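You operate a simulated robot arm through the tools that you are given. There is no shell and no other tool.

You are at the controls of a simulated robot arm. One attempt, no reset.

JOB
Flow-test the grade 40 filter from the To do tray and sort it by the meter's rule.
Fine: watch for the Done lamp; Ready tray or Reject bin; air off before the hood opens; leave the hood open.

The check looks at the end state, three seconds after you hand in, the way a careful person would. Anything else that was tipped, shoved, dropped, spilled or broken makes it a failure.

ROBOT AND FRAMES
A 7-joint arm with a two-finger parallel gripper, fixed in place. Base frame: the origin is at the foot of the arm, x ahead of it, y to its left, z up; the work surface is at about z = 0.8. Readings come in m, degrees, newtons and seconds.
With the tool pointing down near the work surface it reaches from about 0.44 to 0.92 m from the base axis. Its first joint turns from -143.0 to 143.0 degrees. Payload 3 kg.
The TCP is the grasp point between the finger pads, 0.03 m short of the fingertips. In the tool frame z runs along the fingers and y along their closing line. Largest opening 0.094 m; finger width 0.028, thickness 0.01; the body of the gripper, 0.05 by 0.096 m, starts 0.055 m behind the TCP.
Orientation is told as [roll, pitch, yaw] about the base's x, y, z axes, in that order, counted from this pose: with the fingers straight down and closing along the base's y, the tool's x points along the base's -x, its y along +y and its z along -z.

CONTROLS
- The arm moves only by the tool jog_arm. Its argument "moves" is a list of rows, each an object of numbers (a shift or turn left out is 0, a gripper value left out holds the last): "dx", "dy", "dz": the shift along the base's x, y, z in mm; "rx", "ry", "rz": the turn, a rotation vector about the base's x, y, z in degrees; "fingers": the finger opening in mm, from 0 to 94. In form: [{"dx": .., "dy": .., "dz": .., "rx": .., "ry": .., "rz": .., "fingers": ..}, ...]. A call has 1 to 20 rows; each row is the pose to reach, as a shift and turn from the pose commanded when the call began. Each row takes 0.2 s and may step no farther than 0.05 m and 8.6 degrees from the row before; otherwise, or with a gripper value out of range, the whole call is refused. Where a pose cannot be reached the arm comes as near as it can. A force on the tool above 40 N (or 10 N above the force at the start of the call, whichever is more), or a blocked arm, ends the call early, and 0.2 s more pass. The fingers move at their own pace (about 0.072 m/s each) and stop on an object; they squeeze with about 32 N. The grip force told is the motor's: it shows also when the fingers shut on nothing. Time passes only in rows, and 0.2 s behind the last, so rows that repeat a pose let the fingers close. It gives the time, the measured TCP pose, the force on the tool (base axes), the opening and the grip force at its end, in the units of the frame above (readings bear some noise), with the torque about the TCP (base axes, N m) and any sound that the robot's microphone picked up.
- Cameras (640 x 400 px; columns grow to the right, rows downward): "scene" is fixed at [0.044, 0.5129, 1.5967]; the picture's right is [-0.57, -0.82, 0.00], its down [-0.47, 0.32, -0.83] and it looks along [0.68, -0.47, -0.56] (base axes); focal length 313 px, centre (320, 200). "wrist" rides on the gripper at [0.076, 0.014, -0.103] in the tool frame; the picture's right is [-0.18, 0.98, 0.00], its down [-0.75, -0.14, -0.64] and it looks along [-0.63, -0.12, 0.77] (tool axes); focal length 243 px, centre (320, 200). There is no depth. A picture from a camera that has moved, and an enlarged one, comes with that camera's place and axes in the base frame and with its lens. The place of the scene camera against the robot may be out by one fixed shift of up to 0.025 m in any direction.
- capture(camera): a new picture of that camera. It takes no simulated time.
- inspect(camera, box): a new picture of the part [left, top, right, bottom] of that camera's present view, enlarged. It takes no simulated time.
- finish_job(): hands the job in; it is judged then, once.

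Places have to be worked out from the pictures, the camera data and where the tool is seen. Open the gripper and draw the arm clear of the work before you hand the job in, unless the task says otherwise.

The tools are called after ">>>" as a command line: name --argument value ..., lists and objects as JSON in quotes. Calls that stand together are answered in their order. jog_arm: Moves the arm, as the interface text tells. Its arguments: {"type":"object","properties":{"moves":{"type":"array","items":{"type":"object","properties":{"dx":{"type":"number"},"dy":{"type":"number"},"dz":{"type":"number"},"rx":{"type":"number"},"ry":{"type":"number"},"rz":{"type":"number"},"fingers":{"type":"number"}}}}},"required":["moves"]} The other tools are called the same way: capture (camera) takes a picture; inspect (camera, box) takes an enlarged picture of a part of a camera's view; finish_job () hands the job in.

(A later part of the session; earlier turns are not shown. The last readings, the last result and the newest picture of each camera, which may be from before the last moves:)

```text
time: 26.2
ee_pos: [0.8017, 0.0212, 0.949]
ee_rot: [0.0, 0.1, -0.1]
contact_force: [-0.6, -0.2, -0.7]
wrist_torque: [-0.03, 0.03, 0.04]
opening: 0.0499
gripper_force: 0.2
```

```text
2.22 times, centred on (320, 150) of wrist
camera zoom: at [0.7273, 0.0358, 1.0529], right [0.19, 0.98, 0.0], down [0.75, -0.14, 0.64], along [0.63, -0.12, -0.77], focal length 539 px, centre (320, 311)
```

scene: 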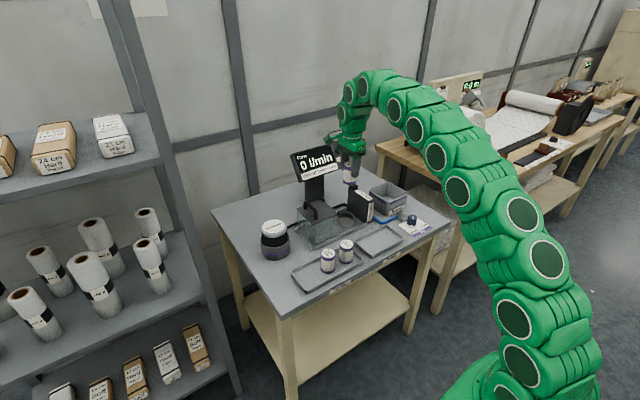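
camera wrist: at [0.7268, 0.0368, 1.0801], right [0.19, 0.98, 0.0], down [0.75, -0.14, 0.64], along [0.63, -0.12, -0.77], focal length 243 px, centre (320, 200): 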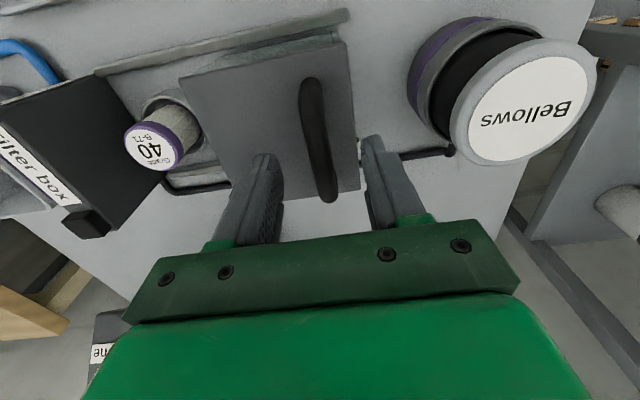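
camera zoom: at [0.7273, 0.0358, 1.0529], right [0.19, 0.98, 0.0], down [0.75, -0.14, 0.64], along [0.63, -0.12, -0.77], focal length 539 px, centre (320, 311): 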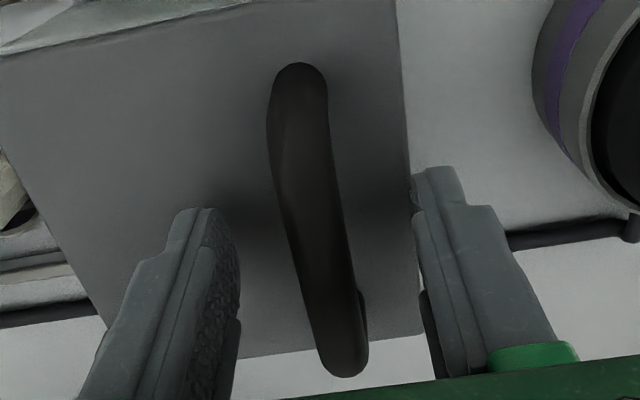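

The fingers straddle the bar; I close on it now.

>>> jog_arm --moves '[{"fingers": 0}, {"fingers": 0}, {"fingers": 0}, {"fingers": 0}]'

>>> inspect --camera "scene" --box '[290, 170, 370, 230]'

```text
time: 27.2
ee_pos: [0.8035, 0.0216, 0.9523]
ee_rot: [0.0, 0.0, -0.2]
contact_force: [-1.3, 0.4, 26.1]
wrist_torque: [0.13, 0.82, 0.2]
opening: 0.0137
gripper_force: 45.2
```

```text
6.67 times, centred on (330, 200) of scene
camera zoom: at [0.044, 0.5129, 1.5967], right [-0.57, -0.82, 0.0], down [-0.47, 0.32, -0.83], along [0.68, -0.47, -0.56], focal length 2089 px, centre (253, 200)
```

zoom: 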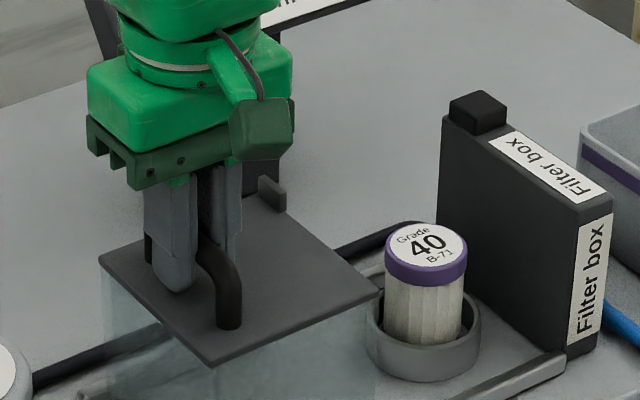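

Gripped at 13.7 mm, but with a 26 N vertical preload, so I ease up 1 mm to relieve it and read the force.

>>> jog_arm --moves '[{"dz": 1}, {"dz": 1.5}, {"dz": 1.5}]'

>>> inspect --camera "wrist" --box '[220, 60, 420, 240]'

```text
time: 28.0
ee_pos: [0.8043, 0.022, 0.9514]
ee_rot: [0.0, 0.0, -0.2]
contact_force: [10.5, -1.1, 6.8]
wrist_torque: [0.02, -0.36, 0.15]
opening: 0.0139
gripper_force: 44.8
```

```text
2.22 times, centred on (320, 150) of wrist
camera zoom: at [0.7275, 0.0357, 1.0544], right [0.19, 0.98, 0.0], down [0.75, -0.14, 0.64], along [0.63, -0.12, -0.77], focal length 539 px, centre (320, 311)
```

zoom: 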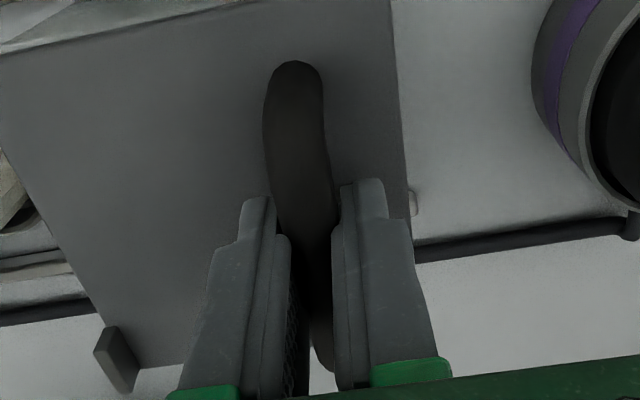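

Preload is nearly gone. I slide the hood toward -y, starting with a 20 mm test at slow speed.

>>> jog_arm --moves '[{"dy": -4}, {"dy": -8}, {"dy": -12}, {"dy": -16}, {"dy": -20}, {"dy": -20}]'

>>> inspect --camera "scene" --box '[290, 170, 370, 230]'

```text
time: 29.4
ee_pos: [0.803, 0.0007, 0.9524]
ee_rot: [-0.1, 0.1, -0.3]
contact_force: [1.8, 1.0, 4.8]
wrist_torque: [0.01, 0.39, 0.04]
opening: 0.0136
gripper_force: 44.8
```

```text
6.67 times, centred on (330, 200) of scene
camera zoom: at [0.044, 0.5129, 1.5967], right [-0.57, -0.82, 0.0], down [-0.47, 0.32, -0.83], along [0.68, -0.47, -0.56], focal length 2089 px, centre (253, 200)
```

zoom: 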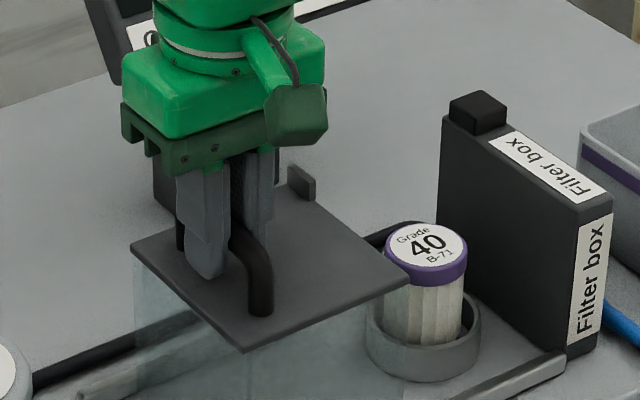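

The hood slides with about 1 N of resistance. I advance another 15 mm and check the leading side is open where it meets the cup and filter.

>>> jog_arm --moves '[{"dy": -4}, {"dy": -8}, {"dy": -12}, {"dy": -15}, {"dy": -15}]'

>>> inspect --camera "scene" --box '[310, 180, 370, 230]'

>>> capture --camera "wrist"

```text
time: 30.6
ee_pos: [0.8036, -0.0134, 0.9513]
ee_rot: [-0.1, 0.0, 0.0]
contact_force: [0.1, 0.6, 6.0]
wrist_torque: [-0.01, 0.01, 0.18]
opening: 0.0138
gripper_force: 45.1
```

```text
8.00 times, centred on (340, 205) of scene
camera zoom: at [0.044, 0.5129, 1.5967], right [-0.57, -0.82, 0.0], down [-0.47, 0.32, -0.83], along [0.68, -0.47, -0.56], focal length 2507 px, centre (160, 160)
```

zoom: 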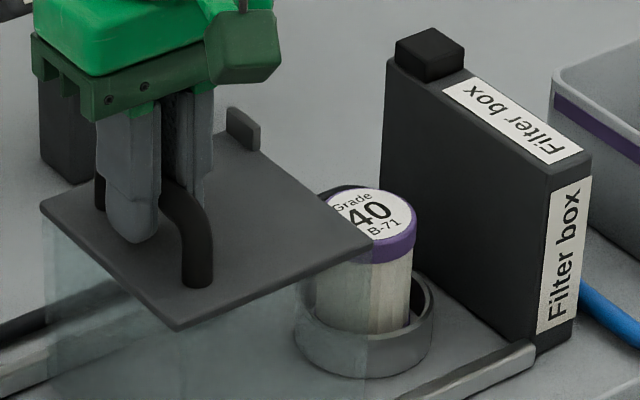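

```text
taken
camera wrist: at [0.7275, 0.0007, 1.0545], right [0.19, 0.98, 0.0], down [0.75, -0.14, 0.64], along [0.63, -0.12, -0.77], focal length 243 px, centre (320, 200)
```

wrist: 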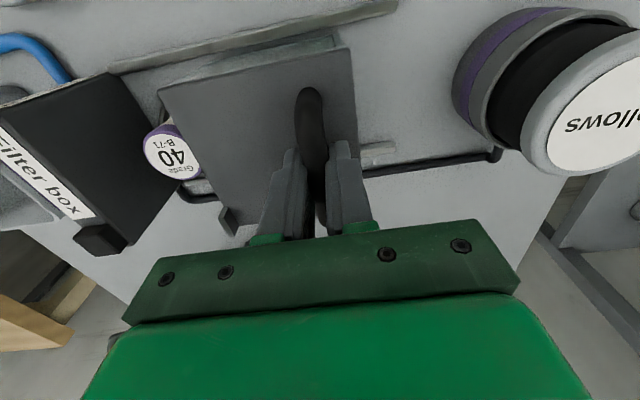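

The hood's leading edge is about 20 mm from the filter. I continue slowly past the cup's near rim and check the y-force.

>>> jog_arm --moves '[{"dy": -3}, {"dy": -6}, {"dy": -9}, {"dy": -12}, {"dy": -15}, {"dy": -18}, {"dy": -18}]'

>>> inspect --camera "scene" --box '[310, 180, 370, 230]'

```text
time: 32.2
ee_pos: [0.8034, -0.0321, 0.9504]
ee_rot: [0.0, 0.1, -0.1]
contact_force: [-15.0, -0.2, 7.5]
wrist_torque: [0.01, 0.56, 0.19]
opening: 0.0137
gripper_force: 44.7
```

```text
8.00 times, centred on (340, 205) of scene
camera zoom: at [0.044, 0.5129, 1.5967], right [-0.57, -0.82, 0.0], down [-0.47, 0.32, -0.83], along [0.68, -0.47, -0.56], focal length 2507 px, centre (160, 160)
```

zoom: 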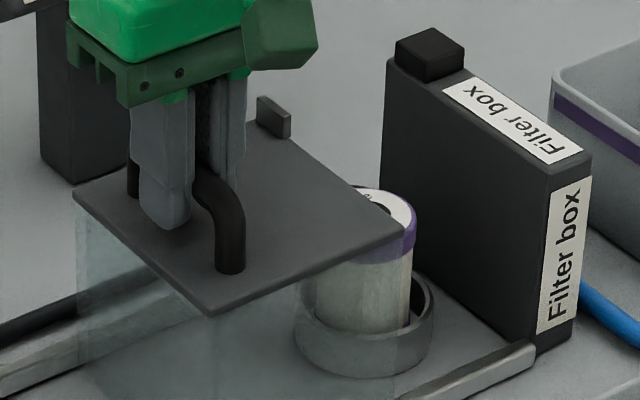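

No resistance along y. I continue over the filter.

>>> jog_arm --moves '[{"dy": -3}, {"dy": -6}, {"dy": -9}, {"dy": -12}, {"dy": -15}, {"dy": -18}, {"dy": -18}]'

>>> inspect --camera "scene" --box '[310, 180, 370, 230]'

```text
time: 33.8
ee_pos: [0.8029, -0.0487, 0.9533]
ee_rot: [0.1, 0.0, 0.0]
contact_force: [-21.7, -0.6, 8.8]
wrist_torque: [0.03, 0.42, 0.13]
opening: 0.0139
gripper_force: 44.8
```

```text
8.00 times, centred on (340, 205) of scene
camera zoom: at [0.044, 0.5129, 1.5967], right [-0.57, -0.82, 0.0], down [-0.47, 0.32, -0.83], along [0.68, -0.47, -0.56], focal length 2507 px, centre (160, 160)
```

zoom: 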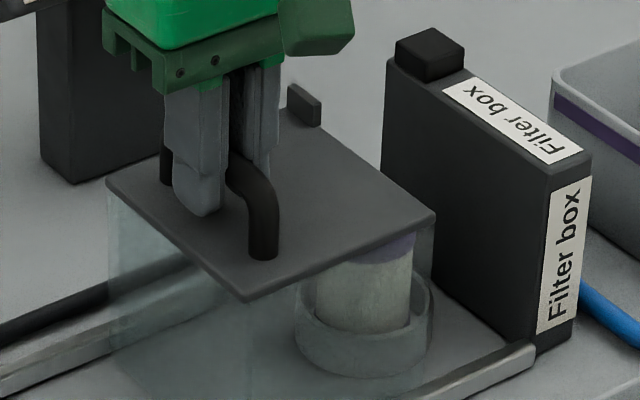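

The filter is going under the hood properly. The x-force of -22 N suggests the rails are slightly skewed, so I add a small -x correction as I continue.

>>> jog_arm --moves '[{"dx": -0.6, "dy": -3}, {"dx": -0.9, "dy": -7}, {"dx": -1.0, "dy": -11}, {"dx": -1.1, "dy": -15}, {"dx": -1.2, "dy": -20}, {"dx": -1.2, "dy": -20}]'

>>> inspect --camera "scene" --box '[310, 180, 370, 230]'

```text
time: 35.2
ee_pos: [0.8031, -0.069, 0.9516]
ee_rot: [0.0, -0.1, -0.2]
contact_force: [32.8, 1.0, -0.3]
wrist_torque: [0.0, -0.54, 0.08]
opening: 0.0137
gripper_force: 44.8
```

```text
8.00 times, centred on (340, 205) of scene
camera zoom: at [0.044, 0.5129, 1.5967], right [-0.57, -0.82, 0.0], down [-0.47, 0.32, -0.83], along [0.68, -0.47, -0.56], focal length 2507 px, centre (160, 160)
```

zoom: 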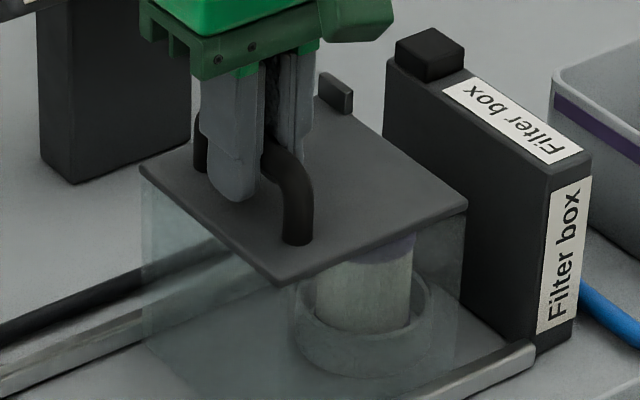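

Overcorrected (now +33 N). I give back 0.7 mm and continue.

>>> jog_arm --moves '[{"dx": 0.4}, {"dx": 0.7}, {"dx": 0.7, "dy": -3}, {"dx": 0.6, "dy": -7}, {"dx": 0.6, "dy": -11}, {"dx": 0.6, "dy": -15}, {"dx": 0.6, "dy": -20}, {"dx": 0.6, "dy": -20}]'

>>> inspect --camera "scene" --box '[310, 180, 370, 230]'

```text
time: 37.0
ee_pos: [0.8037, -0.0894, 0.9521]
ee_rot: [-0.1, -0.1, -0.1]
contact_force: [18.3, -0.7, 9.6]
wrist_torque: [0.03, -0.24, 0.08]
opening: 0.0137
gripper_force: 45.0
```

```text
8.00 times, centred on (340, 205) of scene
camera zoom: at [0.044, 0.5129, 1.5967], right [-0.57, -0.82, 0.0], down [-0.47, 0.32, -0.83], along [0.68, -0.47, -0.56], focal length 2507 px, centre (160, 160)
```

zoom: 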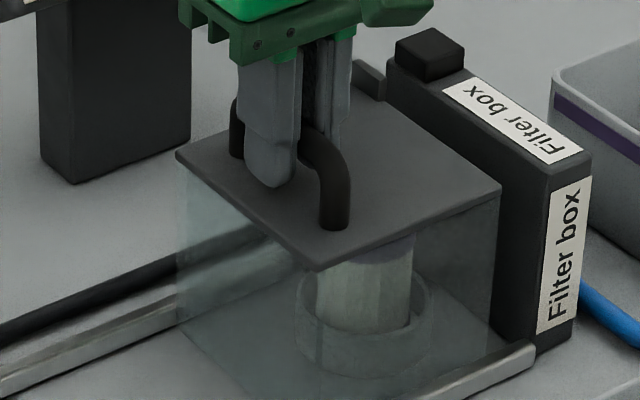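

About 28 mm remains to the filter box face. I continue 18 mm.

>>> jog_arm --moves '[{"dx": 0.1, "dy": -3}, {"dx": 0.2, "dy": -7}, {"dx": 0.2, "dy": -11}, {"dx": 0.2, "dy": -15}, {"dx": 0.2, "dy": -18}, {"dx": 0.2, "dy": -18}]'

>>> inspect --camera "scene" --box '[310, 180, 370, 230]'

```text
time: 38.4
ee_pos: [0.8033, -0.107, 0.9519]
ee_rot: [-0.1, 0.1, -0.1]
contact_force: [11.9, -2.3, 1.2]
wrist_torque: [-0.01, 0.11, 0.19]
opening: 0.0134
gripper_force: 45.2
```

```text
8.00 times, centred on (340, 205) of scene
camera zoom: at [0.044, 0.5129, 1.5967], right [-0.57, -0.82, 0.0], down [-0.47, 0.32, -0.83], along [0.68, -0.47, -0.56], focal length 2507 px, centre (160, 160)
```

zoom: 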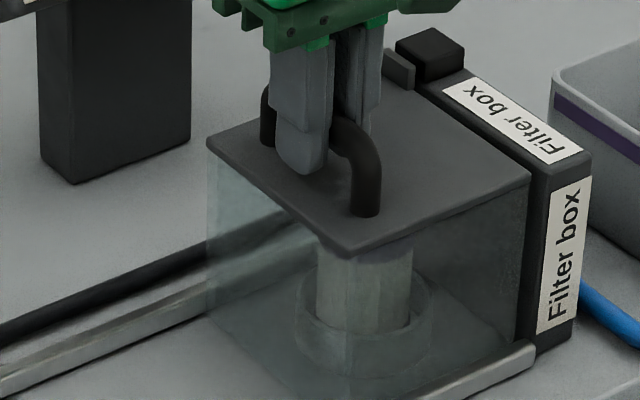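

Close to the box; the tab on the hood is about to meet the switch block. I approach in 2 mm rows and watch the y-force.

>>> jog_arm --moves '[{"dy": -2}, {"dy": -4}, {"dy": -6}, {"dy": -6}]'

>>> inspect --camera "scene" --box '[330, 180, 380, 220]'

```text
time: 39.4
ee_pos: [0.8026, -0.1107, 0.9518]
ee_rot: [0.2, 0.0, 0.0]
contact_force: [-1.1, 34.7, 0.5]
wrist_torque: [0.33, 0.16, -0.21]
opening: 0.0133
gripper_force: 45.0
```

```text
10.00 times, centred on (355, 200) of scene
camera zoom: at [0.044, 0.5129, 1.5967], right [-0.57, -0.82, 0.0], down [-0.47, 0.32, -0.83], along [0.68, -0.47, -0.56], focal length 3134 px, centre (-30, 200)
```

zoom: 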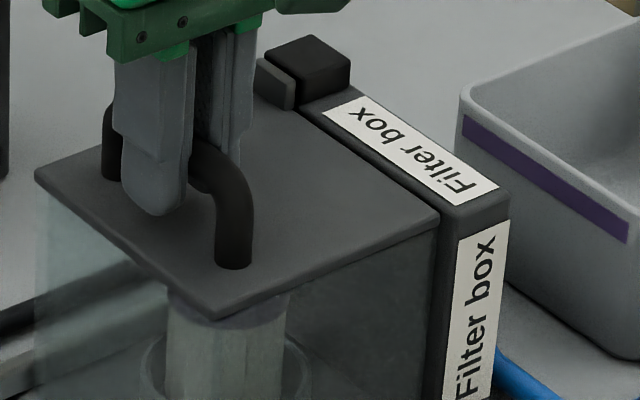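

The hood has hit its stop (35 N). I relieve the push without pulling back, open the fingers, and lift off.

>>> jog_arm --moves '[{"dy": 1}, {"dy": 1.2}, {"dy": 1.2, "fingers": 50}, {"dy": 1.2, "fingers": 50}, {"dy": 1.2, "fingers": 50}, {"dy": 1.2, "dz": 20}, {"dy": 1.2, "dz": 50}, {"dy": 1.2, "dz": 95}, {"dy": 1.2, "dz": 120}, {"dy": 1.2, "dz": 120}]'

>>> inspect --camera "scene" --box '[290, 140, 410, 240]'

>>> capture --camera "wrist"

```text
time: 41.6
ee_pos: [0.8031, -0.112, 1.0728]
ee_rot: [0.1, 0.1, -0.1]
contact_force: [-0.2, 0.6, -0.2]
wrist_torque: [0.0, 0.01, 0.01]
opening: 0.05
gripper_force: 0.1
```

```text
4.00 times, centred on (350, 190) of scene
camera zoom: at [0.044, 0.5129, 1.5967], right [-0.57, -0.82, 0.0], down [-0.47, 0.32, -0.83], along [0.68, -0.47, -0.56], focal length 1253 px, centre (200, 240)
```

zoom: 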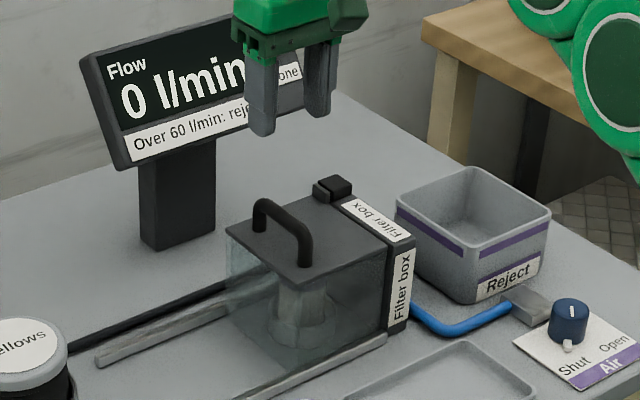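

```text
taken
camera wrist: at [0.7277, -0.0973, 1.175], right [0.19, 0.98, 0.0], down [0.75, -0.14, 0.64], along [0.63, -0.12, -0.77], focal length 243 px, centre (320, 200)
```

wrist: 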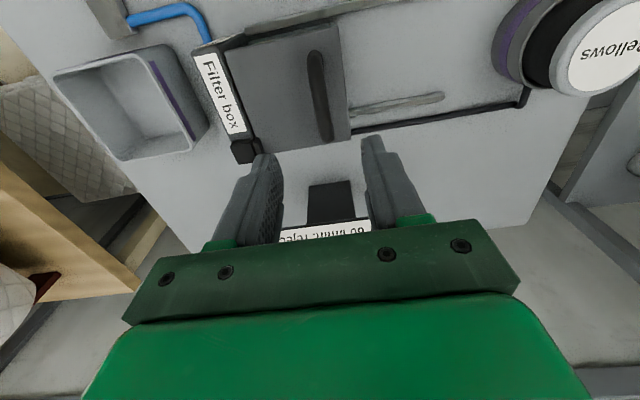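

The hood is flush against the filter box, and the meter is at 0 with the lamp dark. I move over toward the air valve for a close look at the knob.

>>> jog_arm --moves '[{"dx": -30, "dy": -28}, {"dx": -60, "dy": -57}, {"dx": -90, "dy": -85}, {"dx": -120, "dy": -114}, {"dx": -150, "dy": -142}, {"dx": -180, "dy": -170}, {"dx": -210, "dy": -198}, {"dx": -243, "dy": -228, "dz": -20}, {"dx": -243, "dy": -228, "dz": -60}, {"dx": -243, "dy": -228, "dz": -73}, {"dx": -243, "dy": -228, "dz": -73}]'

>>> capture --camera "wrist"

>>> inspect --camera "wrist" --box '[240, 60, 400, 200]'

>>> capture --camera "scene"

```text
time: 44.0
ee_pos: [0.5598, -0.3403, 0.9983]
ee_rot: [-0.1, 0.0, -0.1]
contact_force: [0.7, -0.3, 0.0]
wrist_torque: [0.02, 0.02, 0.0]
opening: 0.0501
gripper_force: 0.1
```

```text
taken
camera wrist: at [0.4843, -0.3266, 1.1015], right [0.19, 0.98, 0.0], down [0.75, -0.14, 0.64], along [0.63, -0.12, -0.77], focal length 243 px, centre (320, 200)
```

wrist: 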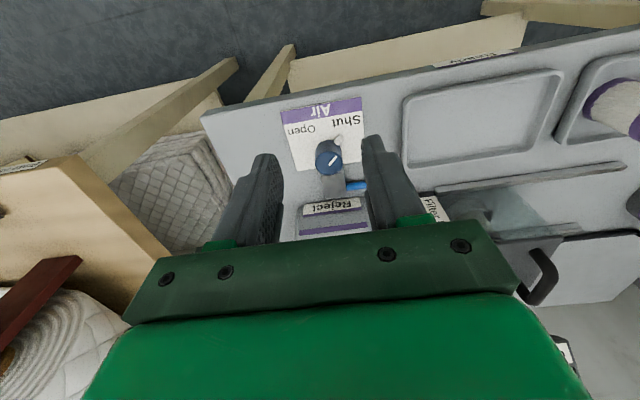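

```text
2.86 times, centred on (320, 130) of wrist
camera zoom: at [0.4843, -0.3266, 1.1015], right [0.19, 0.98, 0.0], down [0.75, -0.14, 0.64], along [0.63, -0.12, -0.77], focal length 693 px, centre (320, 400)
```

zoom: 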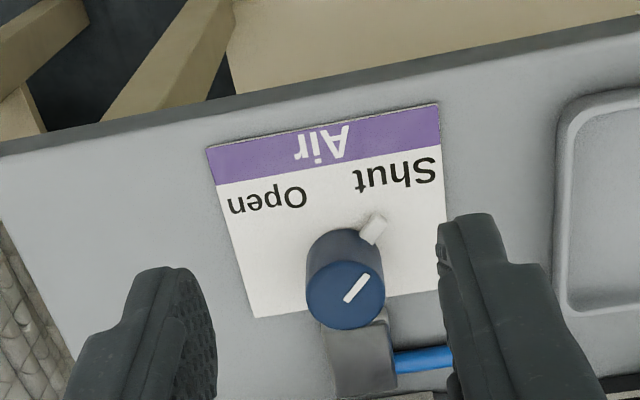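

```text
taken
```

scene: 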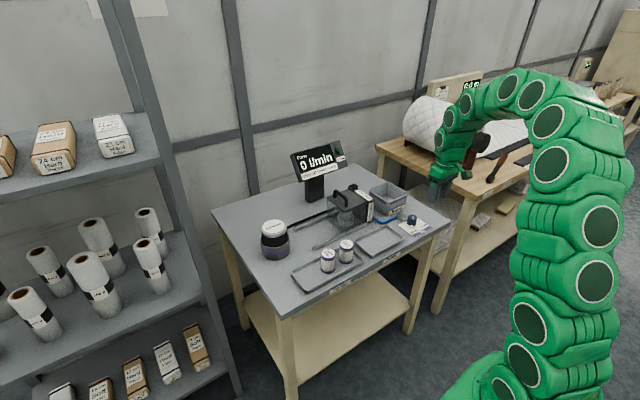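

The pointer nub aims at "Shut" (direction -x,+y) and "Open" lies 90° counter-clockwise seen from above; the knob is at about (0.640, -0.344), top z≈0.84, 35 mm wide. I hover above it at yaw -45° so the fingers close across the nub's direction.

>>> jog_arm --moves '[{"dx": 13, "dy": -1, "dz": -8, "rz": -7.5, "fingers": 62}, {"dx": 26, "dy": -2, "dz": -16, "rz": -15}, {"dx": 40, "dy": -3, "dz": -30, "rz": -22.5}, {"dx": 53, "dy": -4, "dz": -45, "rz": -30}, {"dx": 66, "dy": -5, "dz": -60, "rz": -37.5}, {"dx": 80, "dy": -5, "dz": -80, "rz": -45}, {"dx": 80, "dy": -5, "dz": -80, "rz": -45}]'

>>> capture --camera "wrist"

>>> inspect --camera "scene" --box '[370, 180, 450, 250]'

```text
time: 45.6
ee_pos: [0.6405, -0.3448, 0.9186]
ee_rot: [0.0, -0.1, -45.2]
contact_force: [-0.2, 0.8, -0.6]
wrist_torque: [-0.01, -0.02, -0.01]
opening: 0.062
gripper_force: 0.2
```

```text
taken
camera wrist: at [0.5975, -0.2816, 1.0217], right [0.83, 0.56, 0.0], down [0.43, -0.63, 0.64], along [0.36, -0.53, -0.77], focal length 243 px, centre (320, 200)
```

wrist: 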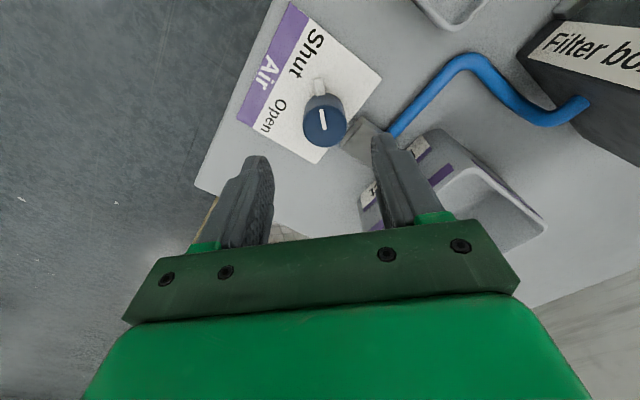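

```text
5.71 times, centred on (410, 215) of scene
camera zoom: at [0.044, 0.5129, 1.5967], right [-0.57, -0.82, 0.0], down [-0.47, 0.32, -0.83], along [0.68, -0.47, -0.56], focal length 1791 px, centre (-194, 114)
```

zoom: 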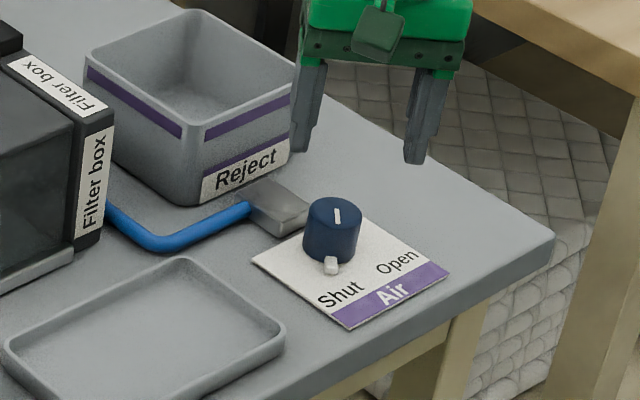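

I enlarge the knob to refine its centre relative to the TCP.

>>> inspect --camera "wrist" --box '[270, 60, 400, 180]'

```text
3.33 times, centred on (335, 120) of wrist
camera zoom: at [0.5975, -0.2816, 1.0217], right [0.83, 0.56, 0.0], down [0.43, -0.63, 0.64], along [0.36, -0.53, -0.77], focal length 809 px, centre (270, 467)
```

zoom: 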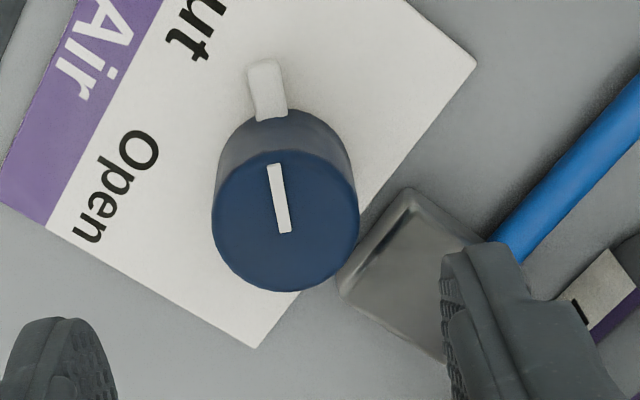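

The knob centre refines to about (0.644, -0.344), top z≈0.835, with the valve block beside it topping out around z≈0.815. I shift 3.5 mm and descend until the tips are at z≈0.821, above the block, then look.

>>> jog_arm --moves '[{"dx": 3.5, "dz": -20}, {"dx": 3.5, "dz": -40}, {"dx": 3.5, "dz": -55}, {"dx": 3.5, "dz": -65}, {"dx": 3.5, "dz": -69}, {"dx": 3.5, "dz": -69}]'

>>> inspect --camera "wrist" --box '[220, 60, 420, 240]'

>>> inspect --camera "scene" --box '[380, 190, 440, 240]'

```text
time: 47.0
ee_pos: [0.6432, -0.3443, 0.8491]
ee_rot: [0.0, 0.0, -45.2]
contact_force: [-0.5, -0.2, 0.2]
wrist_torque: [0.01, 0.01, 0.02]
opening: 0.0622
gripper_force: 0.0
```

```text
2.22 times, centred on (320, 150) of wrist
camera zoom: at [0.6004, -0.2811, 0.9525], right [0.83, 0.56, 0.0], down [0.43, -0.63, 0.64], along [0.36, -0.53, -0.77], focal length 539 px, centre (320, 311)
```

zoom: 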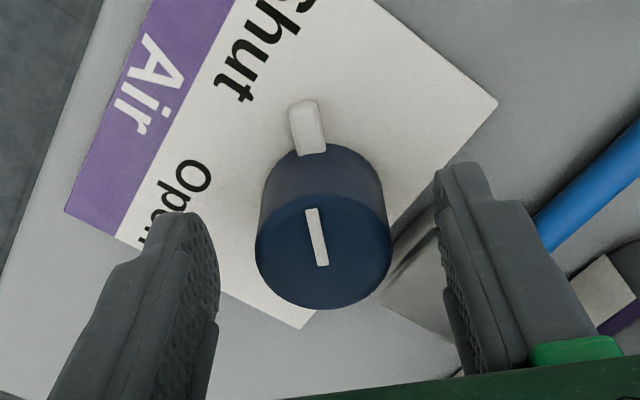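

```text
8.00 times, centred on (410, 215) of scene
camera zoom: at [0.044, 0.5129, 1.5967], right [-0.57, -0.82, 0.0], down [-0.47, 0.32, -0.83], along [0.68, -0.47, -0.56], focal length 2507 px, centre (-400, 80)
```

zoom: 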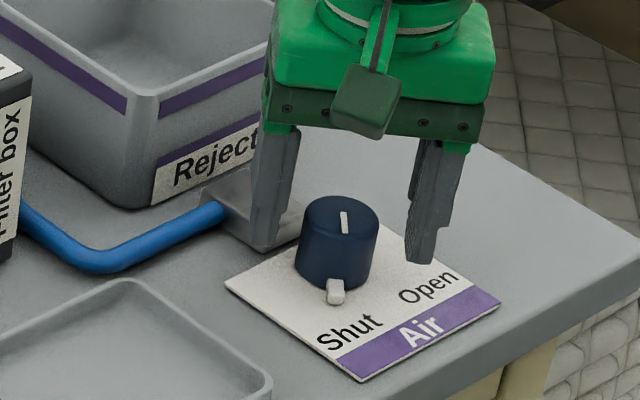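

The knob is centred between the fingers with the nub clear. I close on it.

>>> jog_arm --moves '[{"fingers": 20}, {"fingers": 20}, {"fingers": 20}, {"fingers": 20}]'

>>> inspect --camera "wrist" --box '[220, 60, 420, 240]'

```text
time: 48.0
ee_pos: [0.644, -0.3444, 0.8491]
ee_rot: [0.0, 0.0, -45.1]
contact_force: [11.0, 9.5, -3.9]
wrist_torque: [0.25, -0.53, 0.02]
opening: 0.0347
gripper_force: 44.7
```

```text
2.22 times, centred on (320, 150) of wrist
camera zoom: at [0.6008, -0.2807, 0.9525], right [0.83, 0.56, 0.0], down [0.43, -0.63, 0.64], along [0.36, -0.53, -0.77], focal length 539 px, centre (320, 311)
```

zoom: 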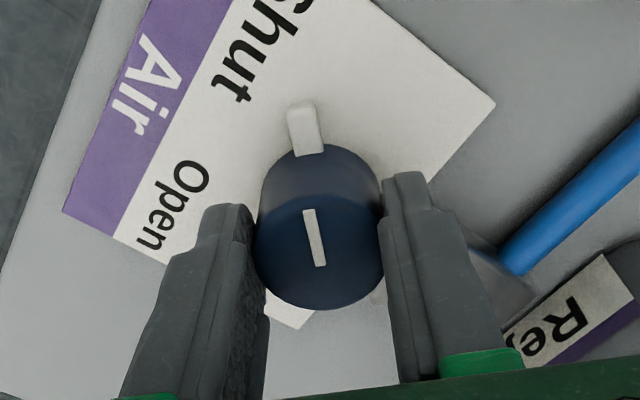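

Gripped at 34.7 mm. I relieve the small side load and rotate the first 45° counter-clockwise.

>>> jog_arm --moves '[{"dx": 0.3, "dy": 0.3}, {"dx": 0.3, "dy": 0.3, "rz": 7.5}, {"dx": 0.3, "dy": 0.3, "rz": 15}, {"dx": 0.3, "dy": 0.3, "rz": 22.5}, {"dx": 0.3, "dy": 0.3, "rz": 30}, {"dx": 0.3, "dy": 0.3, "rz": 37.5}, {"dx": 0.3, "dy": 0.3, "rz": 45}, {"dx": 0.3, "dy": 0.3, "rz": 45}]'

>>> inspect --camera "wrist" --box '[220, 60, 420, 240]'

>>> inspect --camera "scene" --box '[280, 130, 440, 240]'

```text
time: 49.8
ee_pos: [0.6435, -0.345, 0.8498]
ee_rot: [0.0, -0.1, 0.1]
contact_force: [4.5, -4.9, -4.3]
wrist_torque: [-0.12, -0.26, 0.01]
opening: 0.035
gripper_force: 44.9
```

```text
2.22 times, centred on (320, 150) of wrist
camera zoom: at [0.5681, -0.3312, 0.9526], right [0.18, 0.98, 0.0], down [0.75, -0.14, 0.64], along [0.63, -0.12, -0.77], focal length 539 px, centre (320, 311)
```

zoom: 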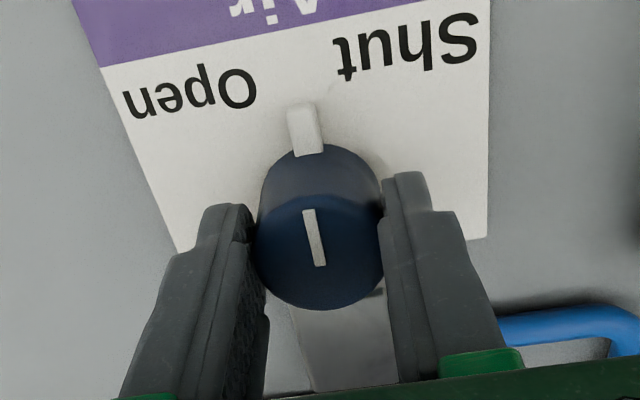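

```text
3.64 times, centred on (360, 185) of scene
camera zoom: at [0.044, 0.5129, 1.5967], right [-0.57, -0.82, 0.0], down [-0.47, 0.32, -0.83], along [0.68, -0.47, -0.56], focal length 1140 px, centre (174, 254)
```

zoom: 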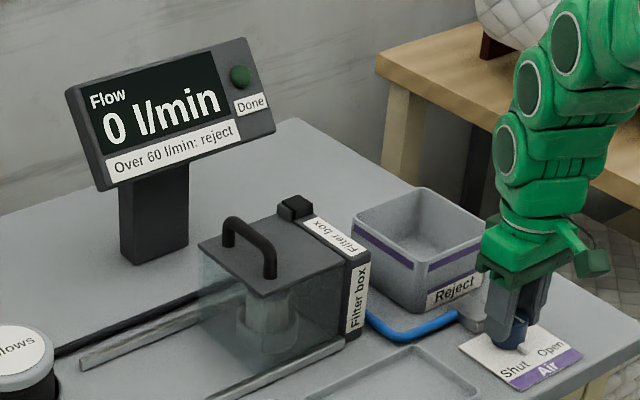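

The knob turns with the gripper; the nub is now midway and flow still 0. I turn the remaining 45° to Open.

>>> jog_arm --moves '[{"rz": 7.5}, {"rz": 15}, {"rz": 22.5}, {"rz": 30}, {"rz": 37.5}, {"rz": 43}, {"rz": 43}]'

>>> inspect --camera "wrist" --box '[220, 60, 420, 240]'

>>> inspect --camera "scene" --box '[280, 130, 440, 240]'

```text
time: 51.6
ee_pos: [0.6445, -0.3472, 0.8505]
ee_rot: [-0.1, 0.0, 42.9]
contact_force: [6.0, -1.1, -3.7]
wrist_torque: [0.29, -0.22, 0.01]
opening: 0.0347
gripper_force: 45.3
stopped in row 7: the force on the tool passed its limit at 40 N (the readings are from after the stop); the commanded pose is now the measured one
```

```text
2.22 times, centred on (320, 150) of wrist
camera zoom: at [0.5789, -0.3876, 0.9526], right [-0.53, 0.85, 0.0], down [0.65, 0.41, 0.64], along [0.54, 0.34, -0.77], focal length 539 px, centre (320, 311)
```

zoom: 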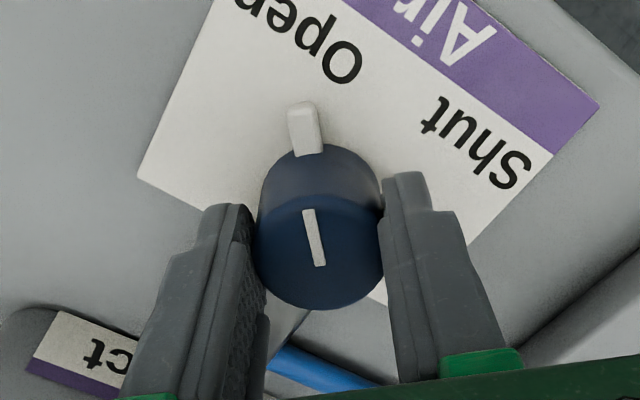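

```text
3.64 times, centred on (360, 185) of scene
camera zoom: at [0.044, 0.5129, 1.5967], right [-0.57, -0.82, 0.0], down [-0.47, 0.32, -0.83], along [0.68, -0.47, -0.56], focal length 1140 px, centre (174, 254)
```

zoom: 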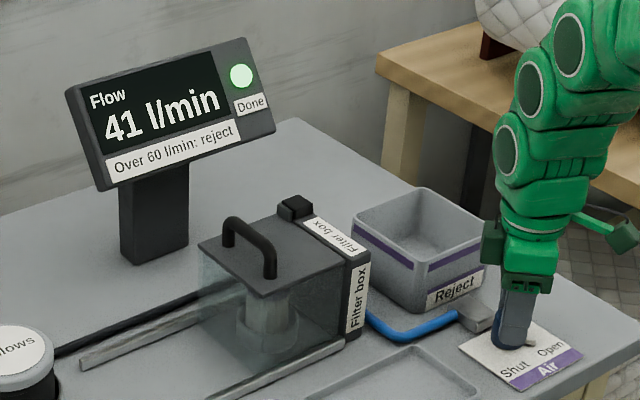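

The Done lamp is lit and the meter shows 41 l/min. I hold still for a few seconds and re-read to be sure the value is steady.

>>> inspect --camera "scene" --box '[280, 130, 380, 200]'

>>> jog_arm --moves '[{"dz": 0}, {"dz": 0}, {"dz": 0}, {"dz": 0}, {"dz": 0}, {"dz": 0}, {"dz": 0}, {"dz": 0}, {"dz": 0}, {"dz": 0}]'

>>> inspect --camera "scene" --box '[280, 130, 380, 200]'

```text
5.71 times, centred on (330, 165) of scene
camera zoom: at [0.044, 0.5129, 1.5967], right [-0.57, -0.82, 0.0], down [-0.47, 0.32, -0.83], along [0.68, -0.47, -0.56], focal length 1791 px, centre (263, 400)
```

zoom: 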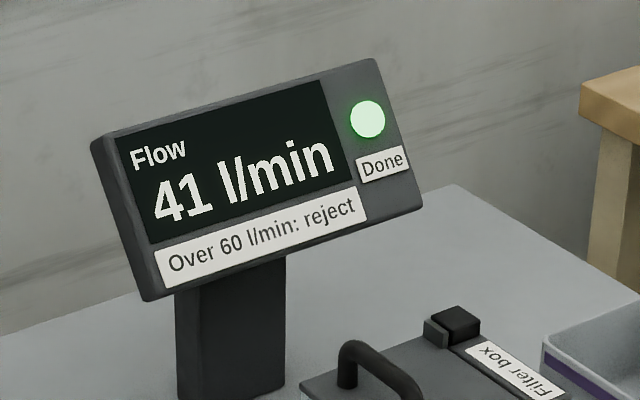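

```text
time: 53.8
ee_pos: [0.644, -0.3462, 0.8495]
ee_rot: [-0.2, 0.1, 42.8]
contact_force: [12.0, -10.4, -13.3]
wrist_torque: [-0.41, -0.27, 0.01]
opening: 0.0346
gripper_force: 45.0
```

```text
5.71 times, centred on (330, 165) of scene
camera zoom: at [0.044, 0.5129, 1.5967], right [-0.57, -0.82, 0.0], down [-0.47, 0.32, -0.83], along [0.68, -0.47, -0.56], focal length 1791 px, centre (263, 400)
```

zoom: 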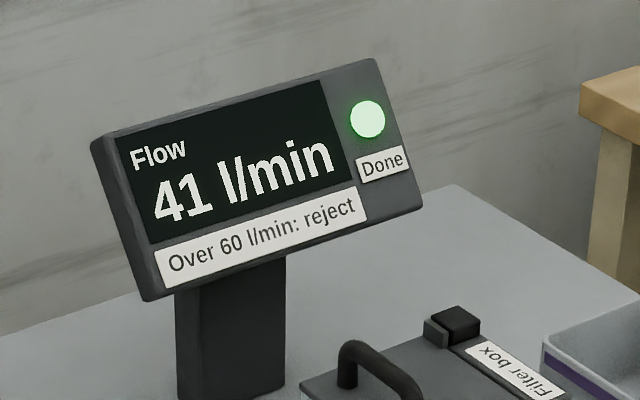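

Steady at 41 l/min with Done lit, so by the rule (over 60 rejects) this filter goes to Ready. Now I shut the air by turning the knob back clockwise, first half.

>>> jog_arm --moves '[{"dx": 0.25, "dy": -0.25}, {"dx": 0.25, "dy": -0.25, "rz": -7}, {"dx": 0.25, "dy": -0.2, "rz": -14}, {"dx": 0.25, "dy": -0.1, "rz": -21}, {"dx": 0.25, "dy": 0, "rz": -28}, {"dx": 0.25, "dy": 0, "rz": -35}, {"dx": 0.25, "dy": 0, "rz": -43}, {"dx": 0.25, "dy": 0, "rz": -43}]'

>>> inspect --camera "wrist" --box '[220, 60, 420, 240]'

>>> inspect --camera "scene" --box '[280, 130, 440, 240]'

```text
time: 55.6
ee_pos: [0.6435, -0.3453, 0.8495]
ee_rot: [-0.1, 0.2, -0.1]
contact_force: [-6.4, 4.8, 0.0]
wrist_torque: [0.14, 0.31, 0.01]
opening: 0.0346
gripper_force: 45.3
```

```text
2.22 times, centred on (320, 150) of wrist
camera zoom: at [0.5682, -0.3309, 0.9527], right [0.19, 0.98, 0.0], down [0.75, -0.14, 0.64], along [0.63, -0.12, -0.77], focal length 539 px, centre (320, 311)
```

zoom: 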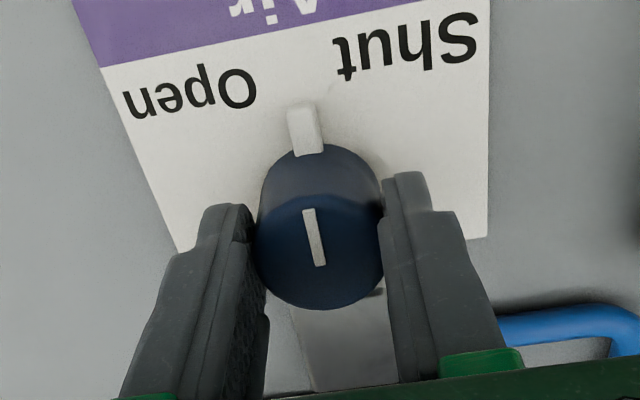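

```text
3.64 times, centred on (360, 185) of scene
camera zoom: at [0.044, 0.5129, 1.5967], right [-0.57, -0.82, 0.0], down [-0.47, 0.32, -0.83], along [0.68, -0.47, -0.56], focal length 1140 px, centre (174, 254)
```

zoom: 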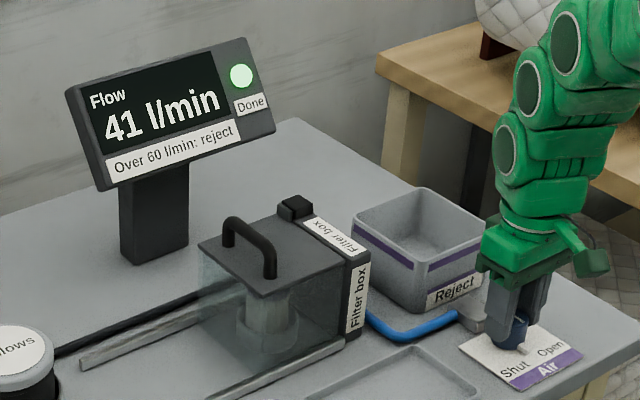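

Halfway back; I turn the remaining 45° to Shut.

>>> jog_arm --moves '[{"rz": -7.5}, {"rz": -15}, {"rz": -22.5}, {"rz": -30}, {"rz": -37.5}, {"rz": -45}, {"rz": -45}]'

>>> inspect --camera "wrist" --box '[220, 60, 420, 240]'

>>> inspect --camera "scene" --box '[280, 130, 440, 240]'

```text
time: 57.2
ee_pos: [0.6436, -0.3435, 0.8495]
ee_rot: [-0.1, 0.1, -45.1]
contact_force: [2.1, 32.3, -7.1]
wrist_torque: [0.95, -0.23, 0.05]
opening: 0.0348
gripper_force: 45.0
```

```text
2.22 times, centred on (320, 150) of wrist
camera zoom: at [0.6011, -0.2807, 0.9527], right [0.83, 0.56, 0.0], down [0.43, -0.63, 0.64], along [0.36, -0.53, -0.77], focal length 539 px, centre (320, 311)
```

zoom: 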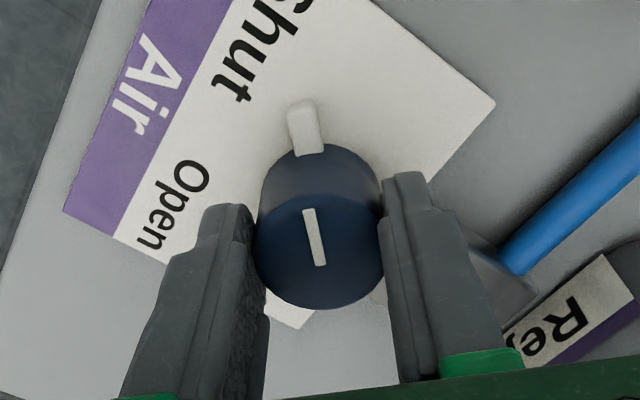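

```text
3.64 times, centred on (360, 185) of scene
camera zoom: at [0.044, 0.5129, 1.5967], right [-0.57, -0.82, 0.0], down [-0.47, 0.32, -0.83], along [0.68, -0.47, -0.56], focal length 1140 px, centre (174, 254)
```

zoom: 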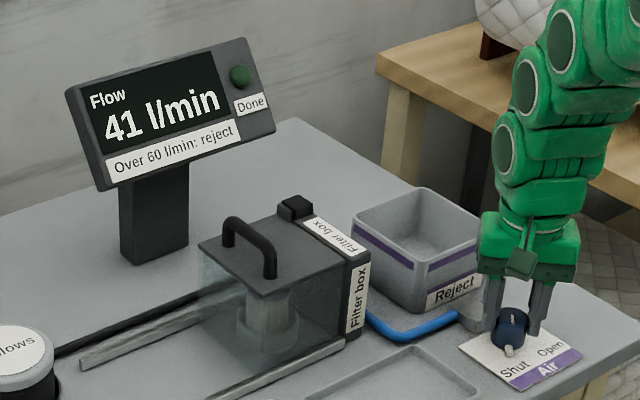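

The nub points at Shut and the Done lamp has gone out. I relieve the side load and wait a second to see the reading fall.

>>> jog_arm --moves '[{"dx": 0.2, "dy": 0.4}, {"dx": 0.2, "dy": 0.4}, {"dx": 0.2, "dy": 0.4}, {"dx": 0.2, "dy": 0.4}, {"dx": 0.2, "dy": 0.4}]'

>>> inspect --camera "scene" --box '[280, 130, 440, 240]'

```text
time: 58.4
ee_pos: [0.6434, -0.3449, 0.8494]
ee_rot: [-0.1, 0.2, -45.0]
contact_force: [-3.1, 39.8, 2.3]
wrist_torque: [1.45, 0.33, 0.02]
opening: 0.0348
gripper_force: 44.8
```

```text
3.64 times, centred on (360, 185) of scene
camera zoom: at [0.044, 0.5129, 1.5967], right [-0.57, -0.82, 0.0], down [-0.47, 0.32, -0.83], along [0.68, -0.47, -0.56], focal length 1140 px, centre (174, 254)
```

zoom: 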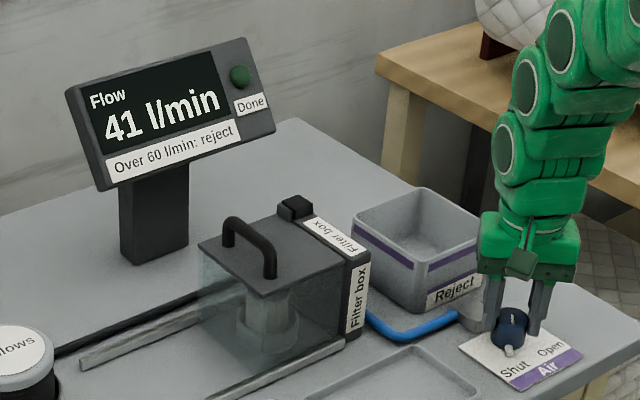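

The lamp is out and the reading is held. There is still a ~40 N side load, so I try another small +y relief before releasing.

>>> jog_arm --moves '[{"dy": 0.5}, {"dy": 1.0}, {"dy": 1.0}]'

```text
time: 59.2
ee_pos: [0.6445, -0.3425, 0.8495]
ee_rot: [-0.1, 0.1, -45.0]
contact_force: [-2.3, 25.1, -2.5]
wrist_torque: [0.5, -0.26, 0.06]
opening: 0.0346
gripper_force: 44.9
```

The load dropped to 25 N; I relieve 1 mm more, then open the fingers.

>>> jog_arm --moves '[{"dy": 0.5}, {"dy": 1.0}, {"dy": 1.0}]'

>>> inspect --camera "wrist" --box '[220, 60, 420, 240]'

```text
time: 60.0
ee_pos: [0.6448, -0.3441, 0.8487]
ee_rot: [-0.2, 0.0, -45.1]
contact_force: [5.1, -5.7, -15.0]
wrist_torque: [-0.6, -0.54, 0.02]
opening: 0.0347
gripper_force: 44.9
```

```text
2.22 times, centred on (320, 150) of wrist
camera zoom: at [0.6011, -0.2804, 0.9525], right [0.83, 0.56, 0.0], down [0.43, -0.63, 0.64], along [0.36, -0.53, -0.77], focal length 539 px, centre (320, 311)
```

zoom: 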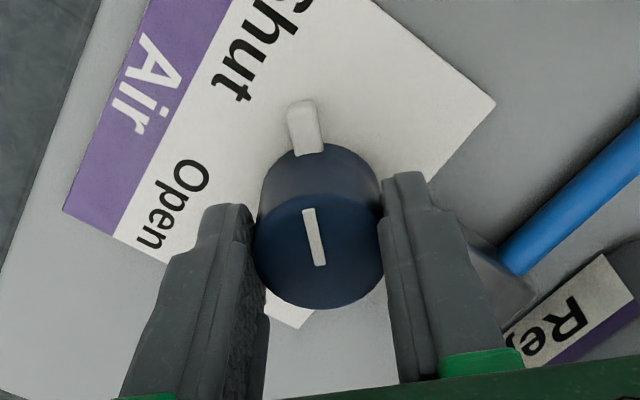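

Load relieved and the nub is back at its original Shut position. I open the fingers and lift away.

>>> jog_arm --moves '[{"fingers": 62}, {"fingers": 62}, {"fingers": 62}, {"dz": 15}, {"dz": 45}, {"dz": 90}, {"dz": 130}, {"dz": 150}, {"dz": 150}]'

>>> inspect --camera "wrist" --box '[240, 20, 420, 180]'

>>> inspect --camera "scene" --box '[280, 130, 440, 240]'

>>> inspect --camera "scene" --box '[380, 190, 440, 240]'

```text
time: 62.0
ee_pos: [0.6439, -0.342, 1.0007]
ee_rot: [0.0, 0.0, -45.0]
contact_force: [0.4, -0.4, 0.0]
wrist_torque: [0.04, 0.01, 0.0]
opening: 0.0619
gripper_force: 0.0
```

```text
2.50 times, centred on (330, 100) of wrist
camera zoom: at [0.6009, -0.2787, 1.1044], right [0.83, 0.56, 0.0], down [0.43, -0.63, 0.64], along [0.36, -0.53, -0.77], focal length 606 px, centre (295, 450)
```

zoom: 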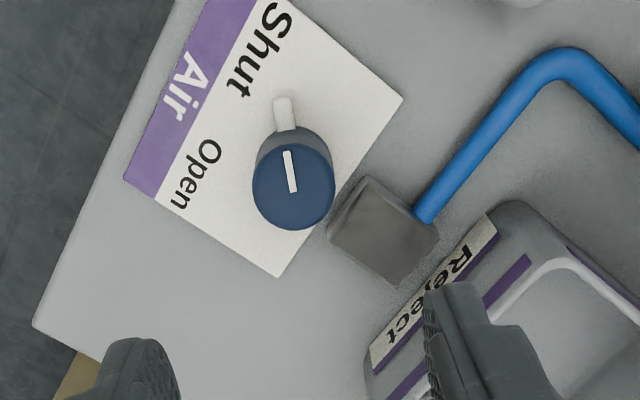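

```text
3.64 times, centred on (360, 185) of scene
camera zoom: at [0.044, 0.5129, 1.5967], right [-0.57, -0.82, 0.0], down [-0.47, 0.32, -0.83], along [0.68, -0.47, -0.56], focal length 1140 px, centre (174, 254)
```

zoom: 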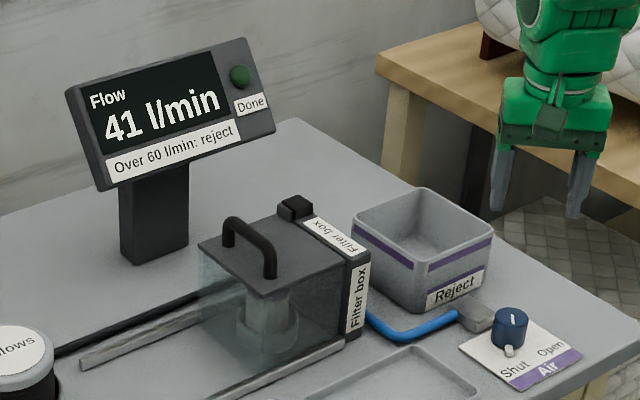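

```text
8.00 times, centred on (410, 215) of scene
camera zoom: at [0.044, 0.5129, 1.5967], right [-0.57, -0.82, 0.0], down [-0.47, 0.32, -0.83], along [0.68, -0.47, -0.56], focal length 2507 px, centre (-400, 80)
```

zoom: 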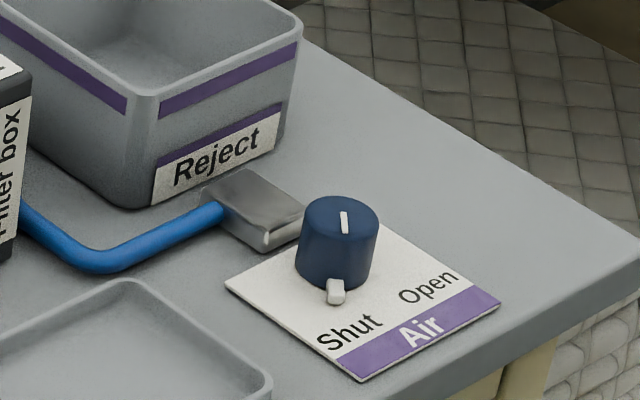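

Knob and pointer match the original Shut picture, with the air off. I now go back over the hood handle at yaw 0 with the fingers at 50 mm.

>>> jog_arm --moves '[{"dz": 35, "fingers": 50}, {"dz": 70}, {"dx": 22, "dy": 33, "dz": 70, "rz": 6.5}, {"dx": 45, "dy": 66, "dz": 70, "rz": 13}, {"dx": 68, "dy": 99, "dz": 70, "rz": 19.5}, {"dx": 91, "dy": 132, "dz": 70, "rz": 26}, {"dx": 114, "dy": 165, "dz": 70, "rz": 32.5}, {"dx": 137, "dy": 198, "dz": 70, "rz": 39}, {"dx": 159, "dy": 231, "dz": 70, "rz": 45}, {"dx": 159, "dy": 231, "dz": 70, "rz": 45}]'

>>> capture --camera "wrist"

>>> inspect --camera "scene" --box '[310, 150, 390, 230]'

```text
time: 64.2
ee_pos: [0.8032, -0.1121, 1.0701]
ee_rot: [-0.1, 0.0, 0.0]
contact_force: [0.1, 0.1, -0.3]
wrist_torque: [-0.01, 0.04, -0.03]
opening: 0.05
gripper_force: 0.1
```

```text
taken
camera wrist: at [0.7272, -0.0972, 1.1731], right [0.18, 0.98, 0.0], down [0.75, -0.14, 0.64], along [0.63, -0.12, -0.77], focal length 243 px, centre (320, 200)
```

wrist: 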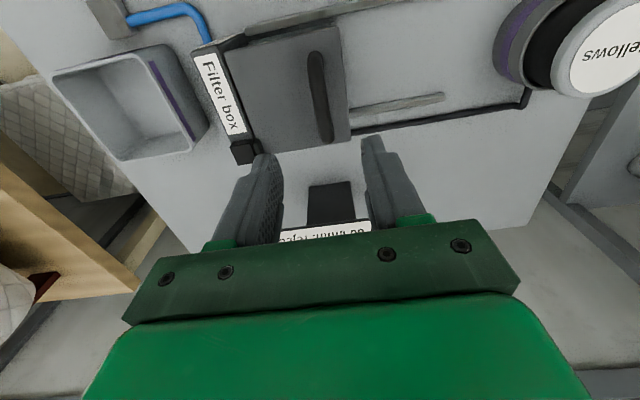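

```text
5.00 times, centred on (350, 190) of scene
camera zoom: at [0.044, 0.5129, 1.5967], right [-0.57, -0.82, 0.0], down [-0.47, 0.32, -0.83], along [0.68, -0.47, -0.56], focal length 1567 px, centre (170, 250)
```

zoom: 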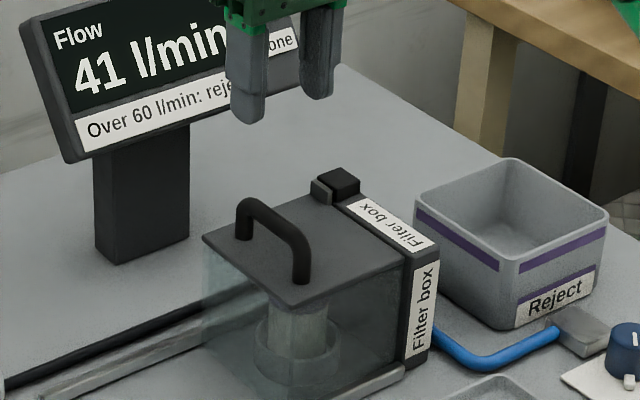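

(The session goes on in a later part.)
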